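You operate a simulated robot arm through the tools that you are given. There is no shell and no other tool. Be economical: measure what you need, move in short steps, check, and stop when the job is done.

You are at the controls of a simulated robot arm. One attempt, no reset.

Task
Put one of the foam sleeves from the top of the tool bench on the grey blanking disc there.
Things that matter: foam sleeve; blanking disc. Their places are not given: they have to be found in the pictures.

Only the result counts: the job must be done as asked and must still hold three seconds after the hand-in. Knocking over, shifting, dropping, spilling or breaking anything else fails it.

Robot
A 7-joint arm with a two-finger parallel gripper, fixed in place. Base frame: the origin is at the foot of the arm, x ahead of it, y to its left, z up; the work surface is at about z = 0. Units: m, rad, N and s.
With the tool pointing down near the work surface it reaches from about 0.24 to 0.62 m from the base axis. Its first joint turns from -1.152 to 1.152 rad. Payload 2.6 kg.
The tool frame sits at the grasp point between the pads (the TCP): z along the fingers, y along the line on which they close. The tips reach 0.03 m beyond it. Largest opening 0.094 m; finger width 0.028, thickness 0.01; the body of the gripper, 0.05 by 0.096 m, starts 0.055 m behind the TCP.
Orientation is that of the tool frame in the base frame, as a unit quaternion [x, y, z, w]. With the fingers straight down and closing along the base's y, the tool's x points along the base's -x, its y along +y and its z along -z.

Tools
- The arm moves only by the tool jog_arm. Its arguments are lists of equal length, an entry for each row: "delta_pos": the shift along the tool's x, y, z in m, a list of three; "spin": the turn about the tool's z in rad; "gripper": the opening, from 0 (shut) to 1 (fully open). In form: {"delta_pos": [[tx, ty, tz], ...], "spin": [spin, ...], "gripper": [gripper, ...]}. A call has 1 to 20 rows; each row shifts and turns the commanded pose from where the row before left it, along the tool's axes as they then stand. Each row takes 0.2 s and may step no farther than 0.05 m and 0.15 rad from the row before; otherwise, or with a gripper value out of range, the whole call is refused. Where a pose cannot be reached the arm comes as near as it can. A force on the tool above 40 N (or 10 N above the force at the start of the call, whichever is more), or a blocked arm, ends the call early, and 0.2 s more pass. Each finger travels about 0.072 m/s and halts on what it meets, pressing with about 33 N; the grip force reading is that of the motor and also rises with nothing between the fingers. The clock runs only during rows and for 0.2 s after the last one: add rows that do not move to give the fingers time. The reply holds the time, the measured pose of the TCP, the force on the tool along the base axes, the opening and the grip force, in the units named above and with some noise, and new pictures: "show" is both (left out), scene, wrist or none.
- Cameras (640 x 400 px; columns grow to the right, rows downward): "scene" is fixed at [0.025, 0.4224, 0.5654]; the picture's right is [-0.87, -0.49, 0.00], its down [-0.27, 0.48, -0.84] and it looks along [0.41, -0.73, -0.55] (base axes); focal length 313 px, centre (320, 200). "wrist" rides on the gripper at [-0.037, 0, -0.058] in the tool frame; the picture's right is [0.00, -1.00, 0.00], its down [0.97, 0.00, -0.24] and it looks along [0.24, 0.00, 0.97] (tool axes); focal length 218 px, centre (320, 200).
- point_at(camera, pixels): for up to 12 pixels [column, row] of the newest picture of that camera ("zoom" is the newest enlarged one), the place [x, y, z] in the base frame of the surface seen there, good to about 0.002 m. The clock stands still meanwhile.
- enlarge(camera, box): a new picture of the part [left, top, right, bottom] of that camera's present view, enlarged. The clock stands still meanwhile.
- close_job(): hands the job in; it is judged then, once.

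Work in short steps. Measure before you move; look again where a grasp or a placing could have gone wrong, and mend it. You have 60 turns and 170 pictures in all, those below and enlarged ones among them. Open the gripper and draw the arm clear of the work before you hand the job in, unless the task says otherwise; then end with one line.

The tools are called after ">>>" by a JSON object that holds its "method" and its "body". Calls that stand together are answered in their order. jog_arm: Moves the arm, as the interface text tells. Its arguments: {"type":"object","properties":{"delta_pos":{"type":"array"},"spin":{"type":"array"},"gripper":{"type":"array"},"show":{"type":"string","enum":["both","scene","wrist","none"]}},"required":["delta_pos","spin","gripper"]} The other tools are called the same way: point_at (camera, pixels) gives the place of the surface under pixels of a picture; enlarge (camera, box) takes an enlarged picture of a part of a camera's view; close_job () hands the job in.

At the start:

```text
clock: 0.0
position: [0.4101, -0.2214, 0.2291]
tool_rot: [0.001, 1.0, 0.0, 0.0]
wrist_force: [0.2, 0.8, 0.3]
width: 0.094
grasp_force: 0.1
```

scene: 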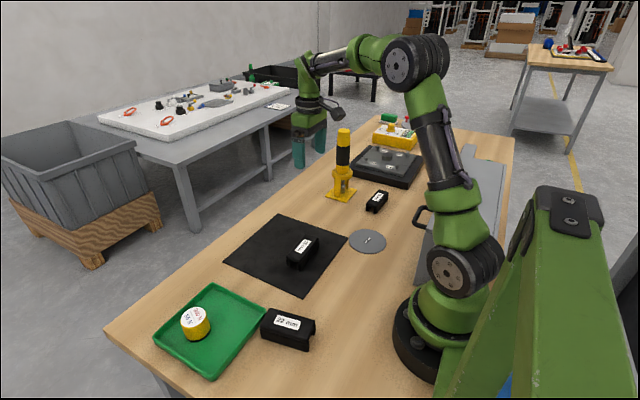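
wrist: 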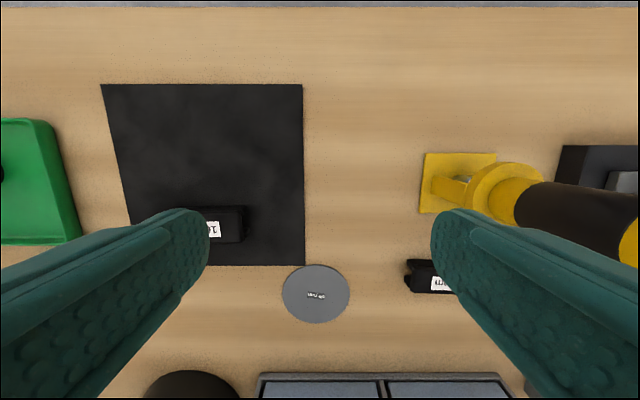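

The pictures show three black labelled blocks (scene 303,253; 288,328; 377,200) and a grey disc with a label (367,241). I enlarge these to read the labels.

>>> {"method": "enlarge", "body": {"camera": "scene", "box": [240, 180, 400, 280]}}

>>> {"method": "enlarge", "body": {"camera": "scene", "box": [150, 270, 342, 390]}}

>>> {"method": "enlarge", "body": {"camera": "scene", "box": [310, 100, 438, 180]}}

>>> {"method": "enlarge", "body": {"camera": "wrist", "box": [180, 200, 470, 380]}}

```text
4.00 times, centred on (320, 230) of scene
```

zoom: 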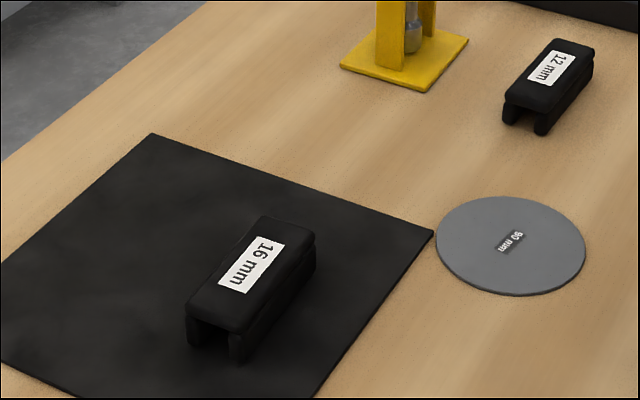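

```text
3.33 times, centred on (246, 330) of scene
```

zoom: 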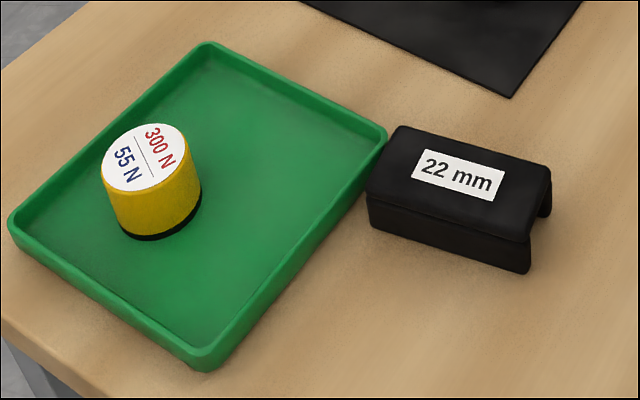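

```text
5.00 times, centred on (374, 140) of scene
```

zoom: 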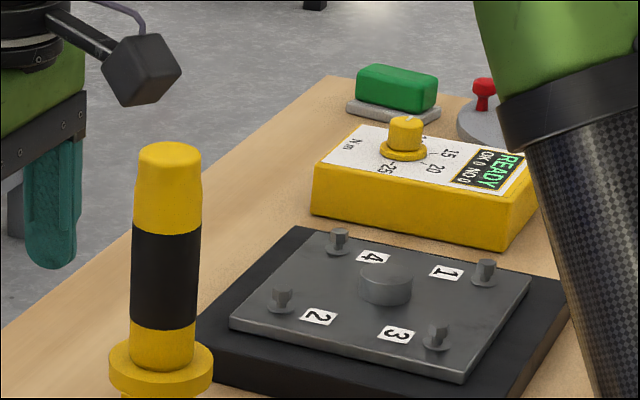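

```text
2.21 times, centred on (325, 290) of wrist
```

zoom: 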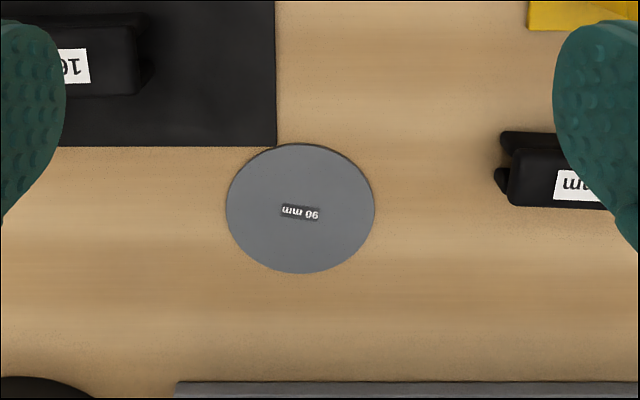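

Any of the three sleeves will do. I measure the 16 mm one on the mat, the 12 mm one, and the disc.

>>> {"method": "enlarge", "body": {"camera": "scene", "box": [240, 180, 400, 280]}}

>>> {"method": "point_at", "body": {"camera": "zoom", "pixels": [[192, 308], [262, 220], [312, 242], [240, 326], [240, 360], [300, 390], [438, 242], [584, 250], [512, 292], [512, 197], [508, 247], [410, 250]]}}

>>> {"method": "point_at", "body": {"camera": "zoom", "pixels": [[507, 94], [556, 42], [592, 56], [548, 108], [540, 132], [350, 70], [428, 90], [466, 40], [210, 312], [225, 350], [255, 270], [550, 70]]}}

```text
4.00 times, centred on (320, 230) of scene
```

zoom: 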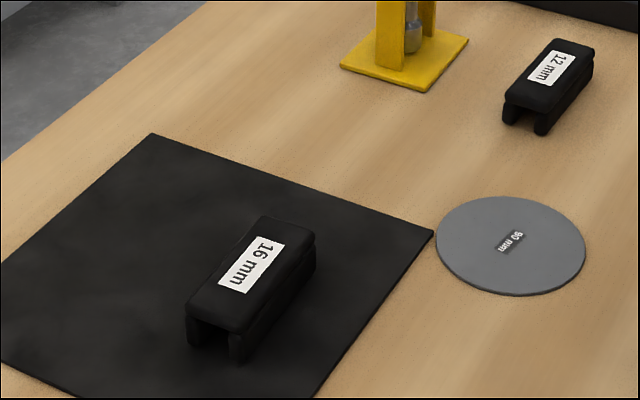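

```text
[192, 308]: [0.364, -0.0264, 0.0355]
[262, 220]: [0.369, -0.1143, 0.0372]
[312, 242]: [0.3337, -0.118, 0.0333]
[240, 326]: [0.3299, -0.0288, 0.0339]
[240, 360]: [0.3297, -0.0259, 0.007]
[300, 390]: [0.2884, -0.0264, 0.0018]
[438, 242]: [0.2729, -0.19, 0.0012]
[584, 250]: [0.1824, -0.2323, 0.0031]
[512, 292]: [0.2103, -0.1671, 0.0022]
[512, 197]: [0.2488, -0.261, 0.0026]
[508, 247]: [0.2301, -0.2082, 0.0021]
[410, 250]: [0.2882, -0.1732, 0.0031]
```

```text
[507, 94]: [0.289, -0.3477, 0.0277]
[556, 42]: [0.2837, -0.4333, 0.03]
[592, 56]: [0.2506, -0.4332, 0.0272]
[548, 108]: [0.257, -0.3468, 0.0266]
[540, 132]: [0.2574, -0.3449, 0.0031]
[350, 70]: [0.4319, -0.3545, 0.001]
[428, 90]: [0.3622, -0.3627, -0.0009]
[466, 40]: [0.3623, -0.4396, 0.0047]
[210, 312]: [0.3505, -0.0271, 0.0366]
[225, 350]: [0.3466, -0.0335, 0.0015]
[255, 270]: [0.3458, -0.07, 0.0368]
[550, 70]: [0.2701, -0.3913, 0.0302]
```

The 16 mm sleeve is centred near (0.350, -0.072), about 90 mm along y by 36 mm along x, top at 0.036. The disc centre is (0.229, -0.211). I check the heights of the plate and handle near the disc before moving.

>>> {"method": "point_at", "body": {"camera": "scene", "pixels": [[425, 209], [417, 218], [420, 270], [430, 240], [470, 160], [343, 132], [400, 310]]}}

>>> {"method": "point_at", "body": {"camera": "wrist", "pixels": [[283, 295], [349, 295], [316, 266], [316, 323], [243, 208], [243, 240], [262, 378], [190, 380]]}}

```text
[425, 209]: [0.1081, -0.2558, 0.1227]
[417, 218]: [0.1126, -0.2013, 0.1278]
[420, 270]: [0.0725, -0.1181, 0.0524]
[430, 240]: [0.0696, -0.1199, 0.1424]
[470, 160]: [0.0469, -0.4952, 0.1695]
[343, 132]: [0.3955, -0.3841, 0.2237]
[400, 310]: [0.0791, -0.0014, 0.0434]
```

```text
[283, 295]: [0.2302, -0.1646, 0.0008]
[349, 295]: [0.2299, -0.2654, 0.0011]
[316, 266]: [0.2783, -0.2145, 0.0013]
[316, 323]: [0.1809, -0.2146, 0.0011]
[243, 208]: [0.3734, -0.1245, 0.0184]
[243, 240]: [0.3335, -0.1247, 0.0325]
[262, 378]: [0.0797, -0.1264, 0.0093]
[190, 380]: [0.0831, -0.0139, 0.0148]
```

The case and its handle reach out only to about x = 0.11, leaving roughly 0.07 m of clearance, so the path is clear. I move above the 16 mm sleeve and spin +90° so the fingers close along x.

>>> {"method": "jog_arm", "body": {"delta_pos": [[0.012, 0.03, 0.012], [0.012, 0.03, 0.012], [0.012, 0.03, 0.012], [0.012, 0.03, 0.012], [0.012, 0.029, 0.012], [0, 0, 0], [0, 0, 0], [0, 0, 0], [0, 0, 0], [0, 0, 0], [0, 0, 0], [0, 0, 0], [0, 0, 0], [0, 0, 0], [0, 0, 0], [0, 0, 0], [0, 0, 0], [0, 0, 0]], "spin": [0, 0, 0, 0, 0, 0.1428, 0.1428, 0.1428, 0.1428, 0.1428, 0.1428, 0.1428, 0.1428, 0.1428, 0.1428, 0.1428, 0, 0], "gripper": [1, 1, 1, 1, 1, 1, 1, 1, 1, 1, 1, 1, 1, 1, 1, 1, 1, 1]}}

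```text
clock: 3.8
position: [0.3517, -0.0713, 0.1699]
tool_rot: [0.707, 0.707, 0.0, 0.0]
wrist_force: [0.0, 0.4, -0.4]
width: 0.0942
grasp_force: 0.0
```

scene: 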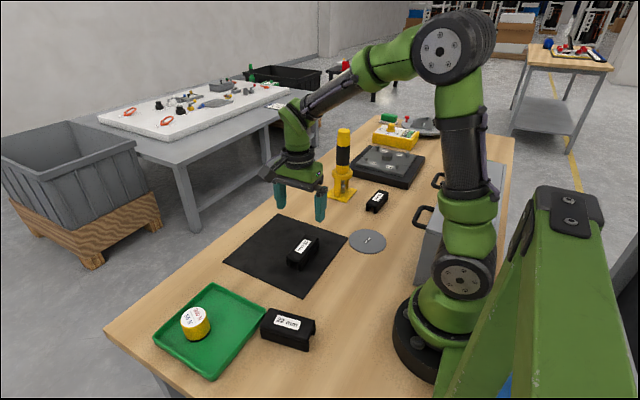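
wrist: 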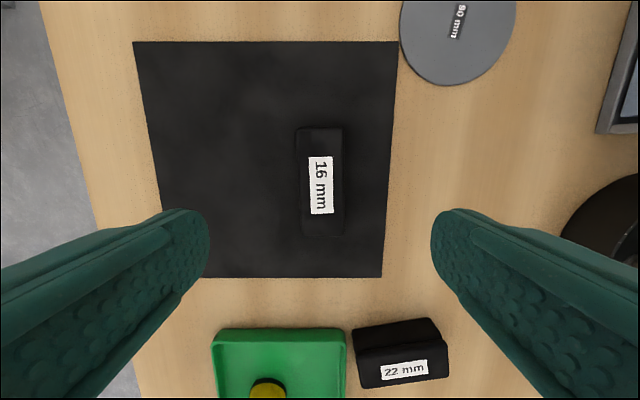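

The hand is now above the sleeve with its fingers either side along x. I measure the sleeve edges in the wrist view (300-343, 128-236).

>>> {"method": "point_at", "body": {"camera": "wrist", "pixels": [[299, 150], [343, 150], [302, 220], [344, 220], [320, 130], [322, 233], [320, 185], [335, 185], [294, 185], [350, 185]]}}

>>> {"method": "enlarge", "body": {"camera": "wrist", "box": [256, 110, 400, 250]}}

```text
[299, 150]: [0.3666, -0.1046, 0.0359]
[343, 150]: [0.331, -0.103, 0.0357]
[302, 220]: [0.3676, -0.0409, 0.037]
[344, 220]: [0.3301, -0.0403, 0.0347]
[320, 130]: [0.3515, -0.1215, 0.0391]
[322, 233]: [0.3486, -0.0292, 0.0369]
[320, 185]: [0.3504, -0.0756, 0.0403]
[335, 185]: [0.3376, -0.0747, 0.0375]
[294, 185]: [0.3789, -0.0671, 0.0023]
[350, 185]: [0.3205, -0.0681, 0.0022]
```

```text
2.86 times, centred on (328, 180) of wrist
```

zoom: 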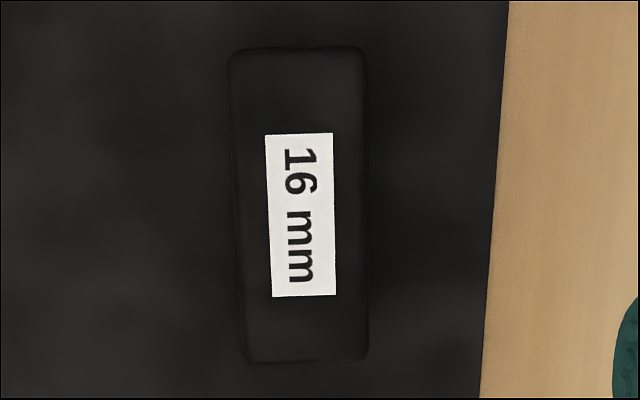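

Sleeve centre is (0.349, -0.074), top at 0.038. I go down to TCP z ≈ 0.046 (tips at about 0.016) with the fingers open, then close.

>>> {"method": "jog_arm", "body": {"delta_pos": [[-0.003, -0.0025, 0.03], [0, 0, 0.03], [0, 0, 0.03], [0, 0, 0.02], [0, 0, 0.014], [0, 0, 0], [0, 0, 0], [0, 0, 0], [0, 0, 0], [0, 0, 0], [0, 0, 0]], "spin": [0, 0, 0, 0, 0, 0, 0, 0, 0, 0, 0], "gripper": [1, 1, 1, 1, 1, 1, 0, 0, 0, 0, 0]}}

```text
clock: 6.2
position: [0.3498, -0.0748, 0.0448]
tool_rot: [0.707, 0.707, 0.0, 0.0]
wrist_force: [0.9, 0.7, -0.1]
width: 0.0415
grasp_force: 33.2
```

scene: 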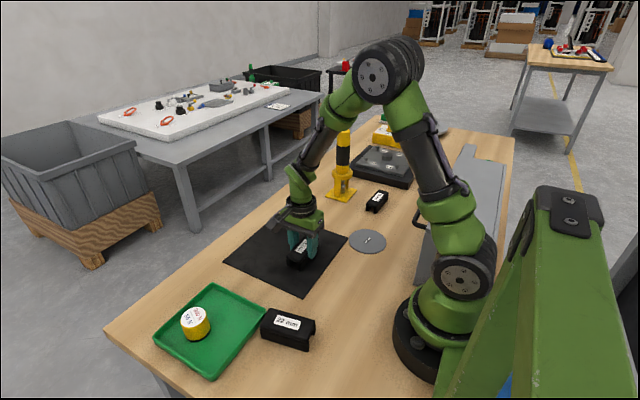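
wrist: 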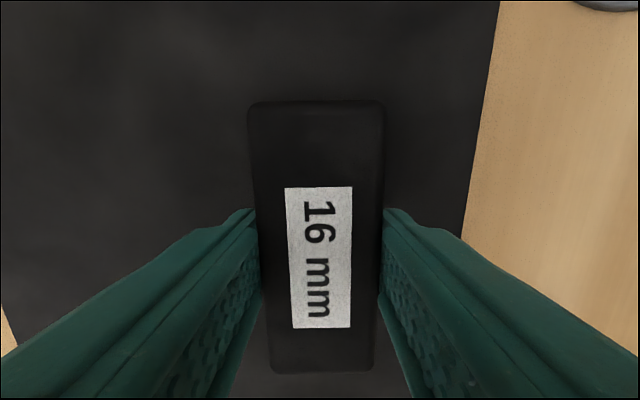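

The fingers stopped at 0.0415 m on the sleeve with full grip force. I lift it straight up 0.08 m and check.

>>> {"method": "jog_arm", "body": {"delta_pos": [[0, 0, -0.01], [0, 0, -0.02], [0, 0, -0.025], [0, 0, -0.025], [0, 0, 0]], "spin": [0, 0, 0, 0, 0], "gripper": [0, 0, 0, 0, 0]}}

>>> {"method": "enlarge", "body": {"camera": "scene", "box": [220, 140, 412, 260]}}

```text
clock: 7.4
position: [0.3498, -0.073, 0.1259]
tool_rot: [0.706, 0.708, 0.0, 0.0]
wrist_force: [-0.4, 0.2, 0.0]
width: 0.041
grasp_force: 33.1
```

scene: 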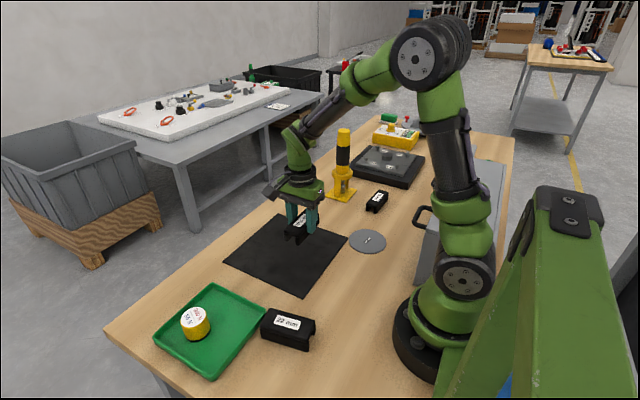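
wrist: 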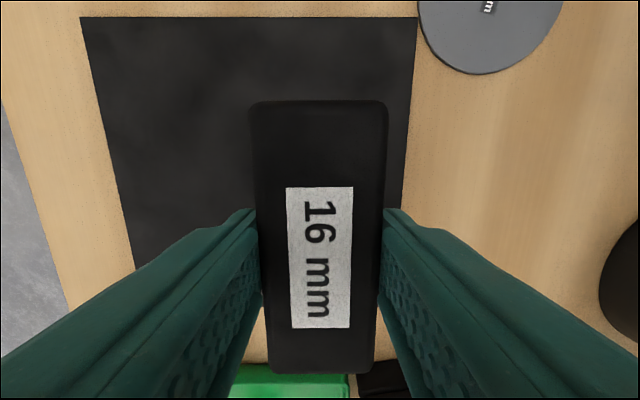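

```text
3.33 times, centred on (316, 200) of scene
```

zoom: 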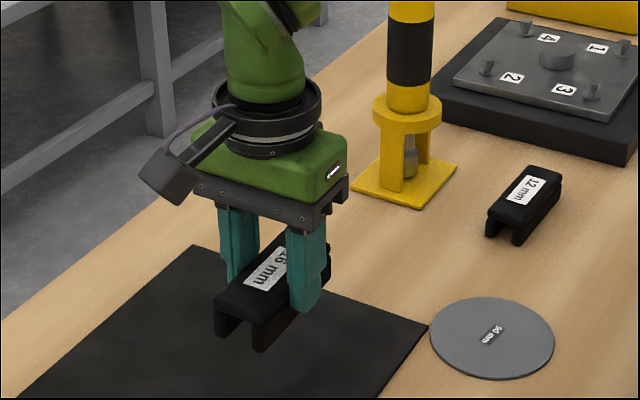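

The sleeve hangs level in the grip. I carry it at this height to above the disc centre (0.2295, -0.2145).

>>> {"method": "jog_arm", "body": {"delta_pos": [[-0.0201, -0.0172, 0], [-0.0201, -0.0172, 0], [-0.0201, -0.0172, 0], [-0.0201, -0.0172, 0], [-0.0201, -0.0172, 0], [-0.0201, -0.0172, 0], [-0.0201, -0.0172, 0], [0, 0, 0], [0, 0, 0]], "spin": [0, 0, 0, 0, 0, 0, 0, 0, 0], "gripper": [0, 0, 0, 0, 0, 0, 0, 0, 0]}}

>>> {"method": "enlarge", "body": {"camera": "scene", "box": [290, 160, 450, 260]}}

```text
clock: 9.4
position: [0.228, -0.2171, 0.1241]
tool_rot: [0.707, 0.707, 0.001, 0.0]
wrist_force: [-0.4, 0.4, -0.2]
width: 0.0411
grasp_force: 33.3
```

scene: 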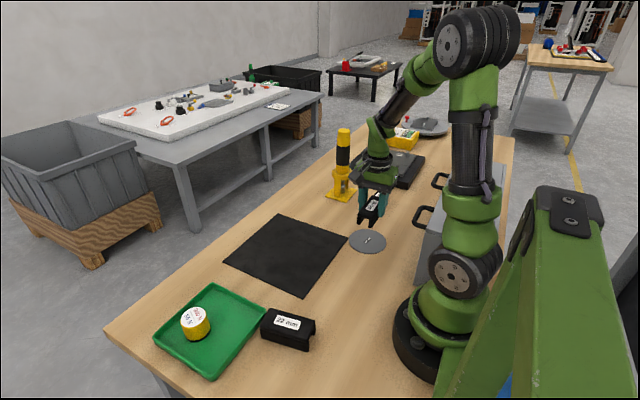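
wrist: 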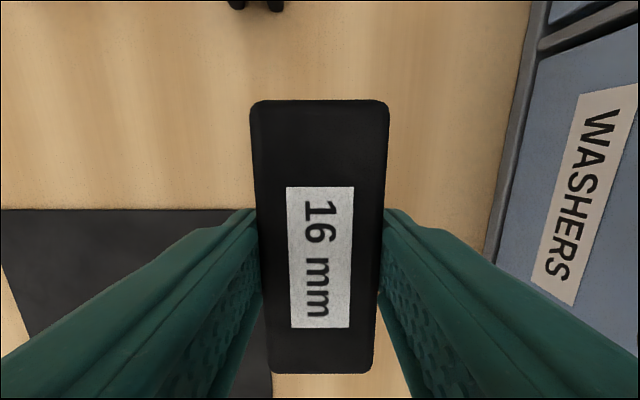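

```text
4.00 times, centred on (370, 210) of scene
```

zoom: 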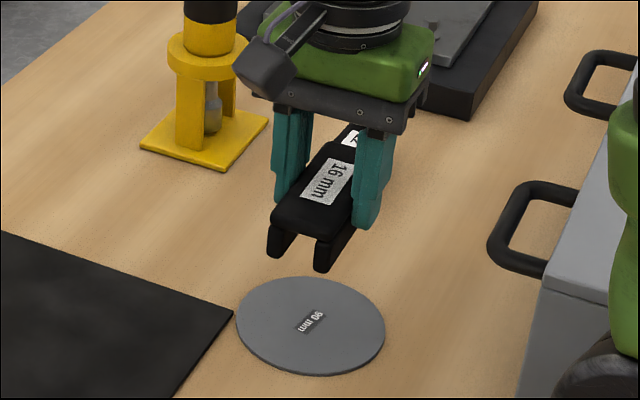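

The sleeve is above the disc and clear of the drawer handles. I correct by (+0.0015, +0.0025) and lower it to about 4 mm above contact (TCP was 0.045 when it sat on the mat).

>>> {"method": "jog_arm", "body": {"delta_pos": [[0.0025, 0.0015, 0.025], [0, 0, 0.025], [0, 0, 0.015], [0, 0, 0.01], [0, 0, 0]], "spin": [0, 0, 0, 0, 0], "gripper": [0, 0, 0, 0, 0]}}

>>> {"method": "enlarge", "body": {"camera": "scene", "box": [306, 180, 434, 260]}}

```text
clock: 10.6
position: [0.2291, -0.2145, 0.051]
tool_rot: [0.708, 0.707, 0.001, 0.001]
wrist_force: [0.0, -0.5, -0.3]
width: 0.0411
grasp_force: 32.5
```

scene: 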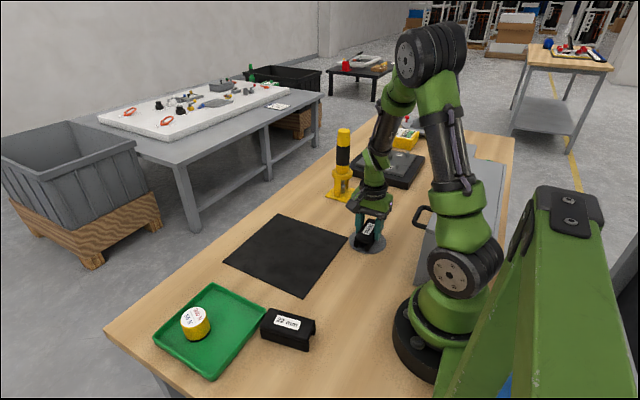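
wrist: 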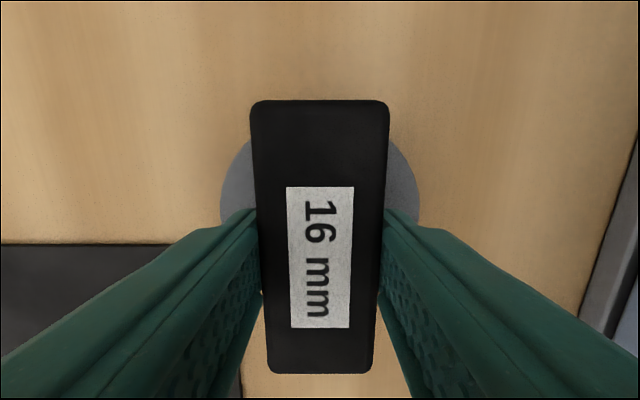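

```text
5.00 times, centred on (370, 220) of scene
```

zoom: 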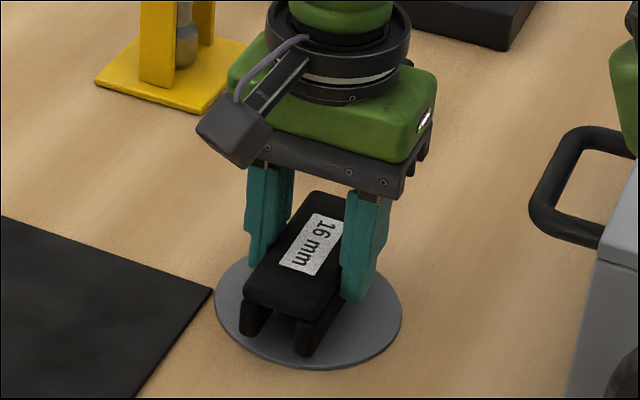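

TCP is 0.051 and the sleeve is centred on the disc (disc 220-419, sleeve 250-388 in the wrist columns). I lower it in small steps to contact.

>>> {"method": "jog_arm", "body": {"delta_pos": [[0, 0, 0.002], [0, 0, 0.002], [0, 0, 0.001], [0, 0, 0]], "spin": [0, 0, 0, 0], "gripper": [0, 0, 0, 0], "show": "none"}}

>>> {"method": "enlarge", "body": {"camera": "scene", "box": [330, 200, 410, 260]}}

```text
clock: 11.6
position: [0.2294, -0.2132, 0.0458]
tool_rot: [0.707, 0.707, 0.0, 0.0]
wrist_force: [-0.8, -0.1, -0.4]
width: 0.0409
grasp_force: 33.0
```

```text
6.67 times, centred on (370, 230) of scene
```

zoom: 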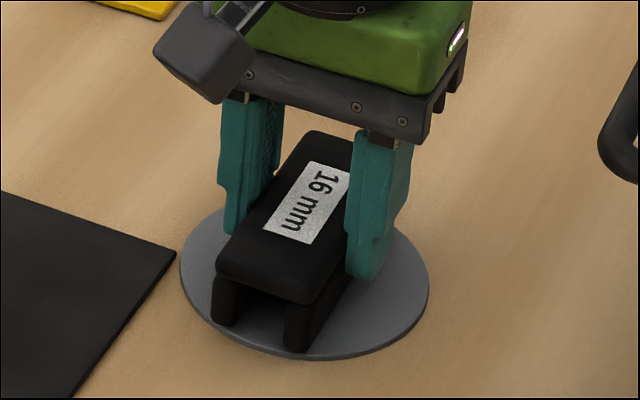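

No contact force yet at 0.0458. I go down 1 mm at a time until the force rises.

>>> {"method": "jog_arm", "body": {"delta_pos": [[0, 0, 0.001], [0, 0, 0]], "spin": [0, 0], "gripper": [0, 0], "show": "none"}}

```text
clock: 12.2
position: [0.2296, -0.2152, 0.0442]
tool_rot: [0.707, 0.707, 0.0, 0.0]
wrist_force: [0.4, 0.1, -0.5]
width: 0.0411
grasp_force: 33.1
```

Still no contact, so I take another 1 mm step.

>>> {"method": "jog_arm", "body": {"delta_pos": [[0, 0, 0.001], [0, 0, 0]], "spin": [0, 0], "gripper": [0, 0], "show": "none"}}

```text
clock: 12.8
position: [0.2305, -0.2139, 0.0432]
tool_rot: [0.707, 0.707, 0.001, 0.0]
wrist_force: [-1.8, 1.8, 14.0]
width: 0.0409
grasp_force: 32.9
```

The upward force of 14 N shows the sleeve is on the disc. I ease up 0.5 mm, open the fingers gradually, then draw straight up.

>>> {"method": "jog_arm", "body": {"delta_pos": [[0, 0, -0.0005], [0, 0, 0], [0, 0, 0], [0, 0, 0], [0, 0, 0]], "spin": [0, 0, 0, 0, 0], "gripper": [0, 0.5, 0.65, 0.8, 0.8]}}

>>> {"method": "enlarge", "body": {"camera": "scene", "box": [330, 200, 410, 260]}}

```text
clock: 14.0
position: [0.2314, -0.2138, 0.0439]
tool_rot: [0.707, 0.707, -0.001, -0.001]
wrist_force: [1.0, -0.1, -0.5]
width: 0.0752
grasp_force: 0.1
```

scene: 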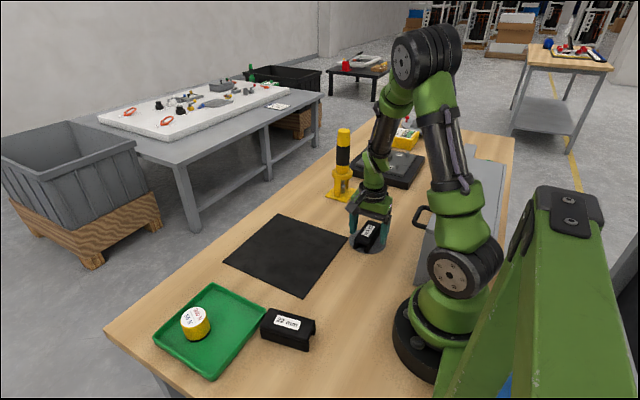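
wrist: 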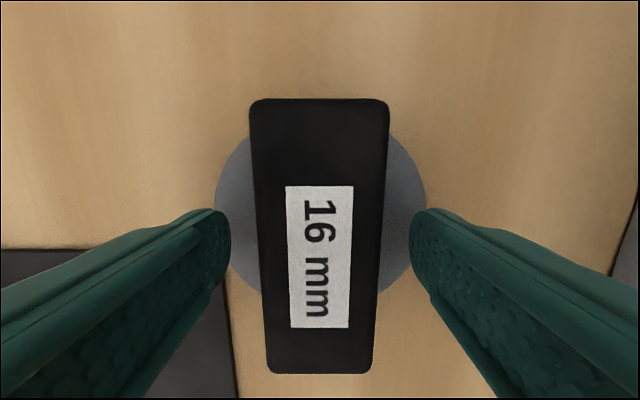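

```text
6.67 times, centred on (370, 230) of scene
```

zoom: 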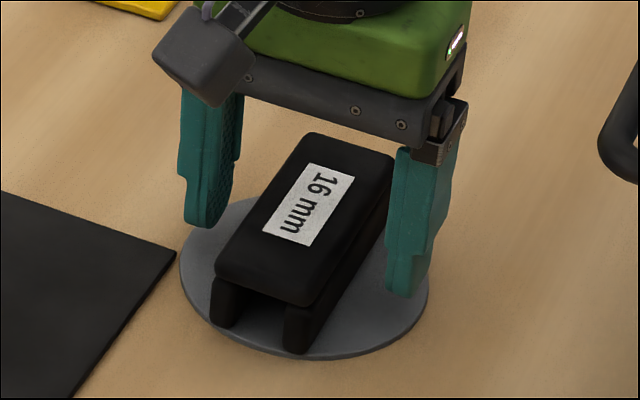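

The fingers are clear of the sleeve on both sides. I draw up and then move away over +x.

>>> {"method": "jog_arm", "body": {"delta_pos": [[0, 0, -0.02], [0, 0, -0.04], [0, 0, -0.04], [0, 0, -0.04], [0, 0, -0.03], [0.02, 0.03, 0], [0.02, 0.03, 0], [0.02, 0.03, 0], [0.02, 0.02, 0], [0, 0, 0], [0, 0, 0]], "spin": [0, 0, 0, 0, 0, 0, 0, 0, 0, 0, 0], "gripper": [0.8, 0.8, 0.8, 0.8, 0.8, 0.8, 0.8, 0.8, 1, 1, 1]}}

>>> {"method": "enlarge", "body": {"camera": "scene", "box": [310, 180, 422, 264]}}

>>> {"method": "point_at", "body": {"camera": "zoom", "pixels": [[320, 230], [350, 290]]}}

```text
clock: 16.4
position: [0.341, -0.1311, 0.2151]
tool_rot: [0.707, 0.708, 0.0, -0.001]
wrist_force: [0.6, -0.2, -0.1]
width: 0.0941
grasp_force: 0.1
```

scene: 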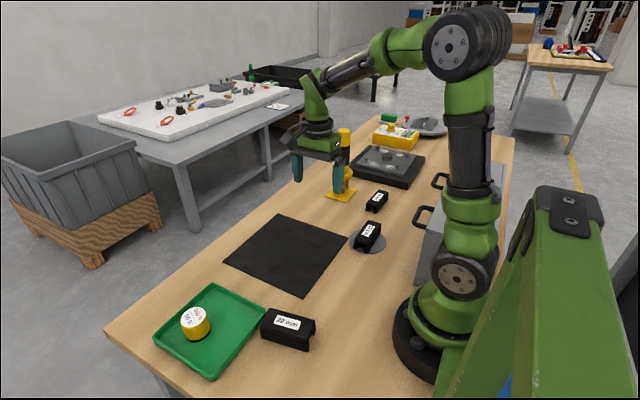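
wrist: 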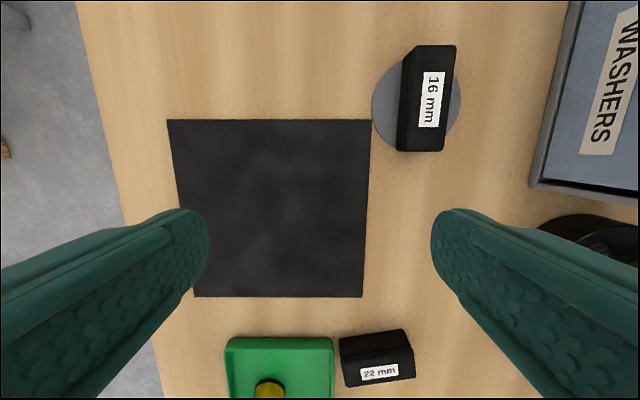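

```text
4.76 times, centred on (366, 222) of scene
```

zoom: 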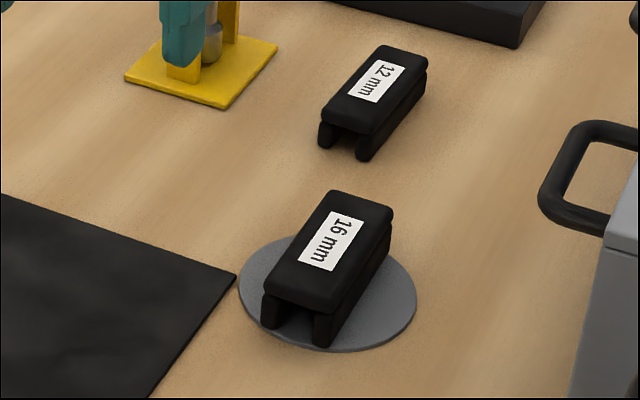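

```text
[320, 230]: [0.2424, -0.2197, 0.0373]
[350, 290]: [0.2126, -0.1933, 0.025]
```

The 16 mm sleeve stands centred on the disc, nothing else has moved, and the arm is clear with the gripper open. I hand the job in.

>>> {"method": "close_job", "body": {}}

```text
The job is handed in.
```

The 16 mm foam sleeve is standing centred on the grey blanking disc, nothing else was disturbed, and the job has been handed in with the gripper open and the arm clear.
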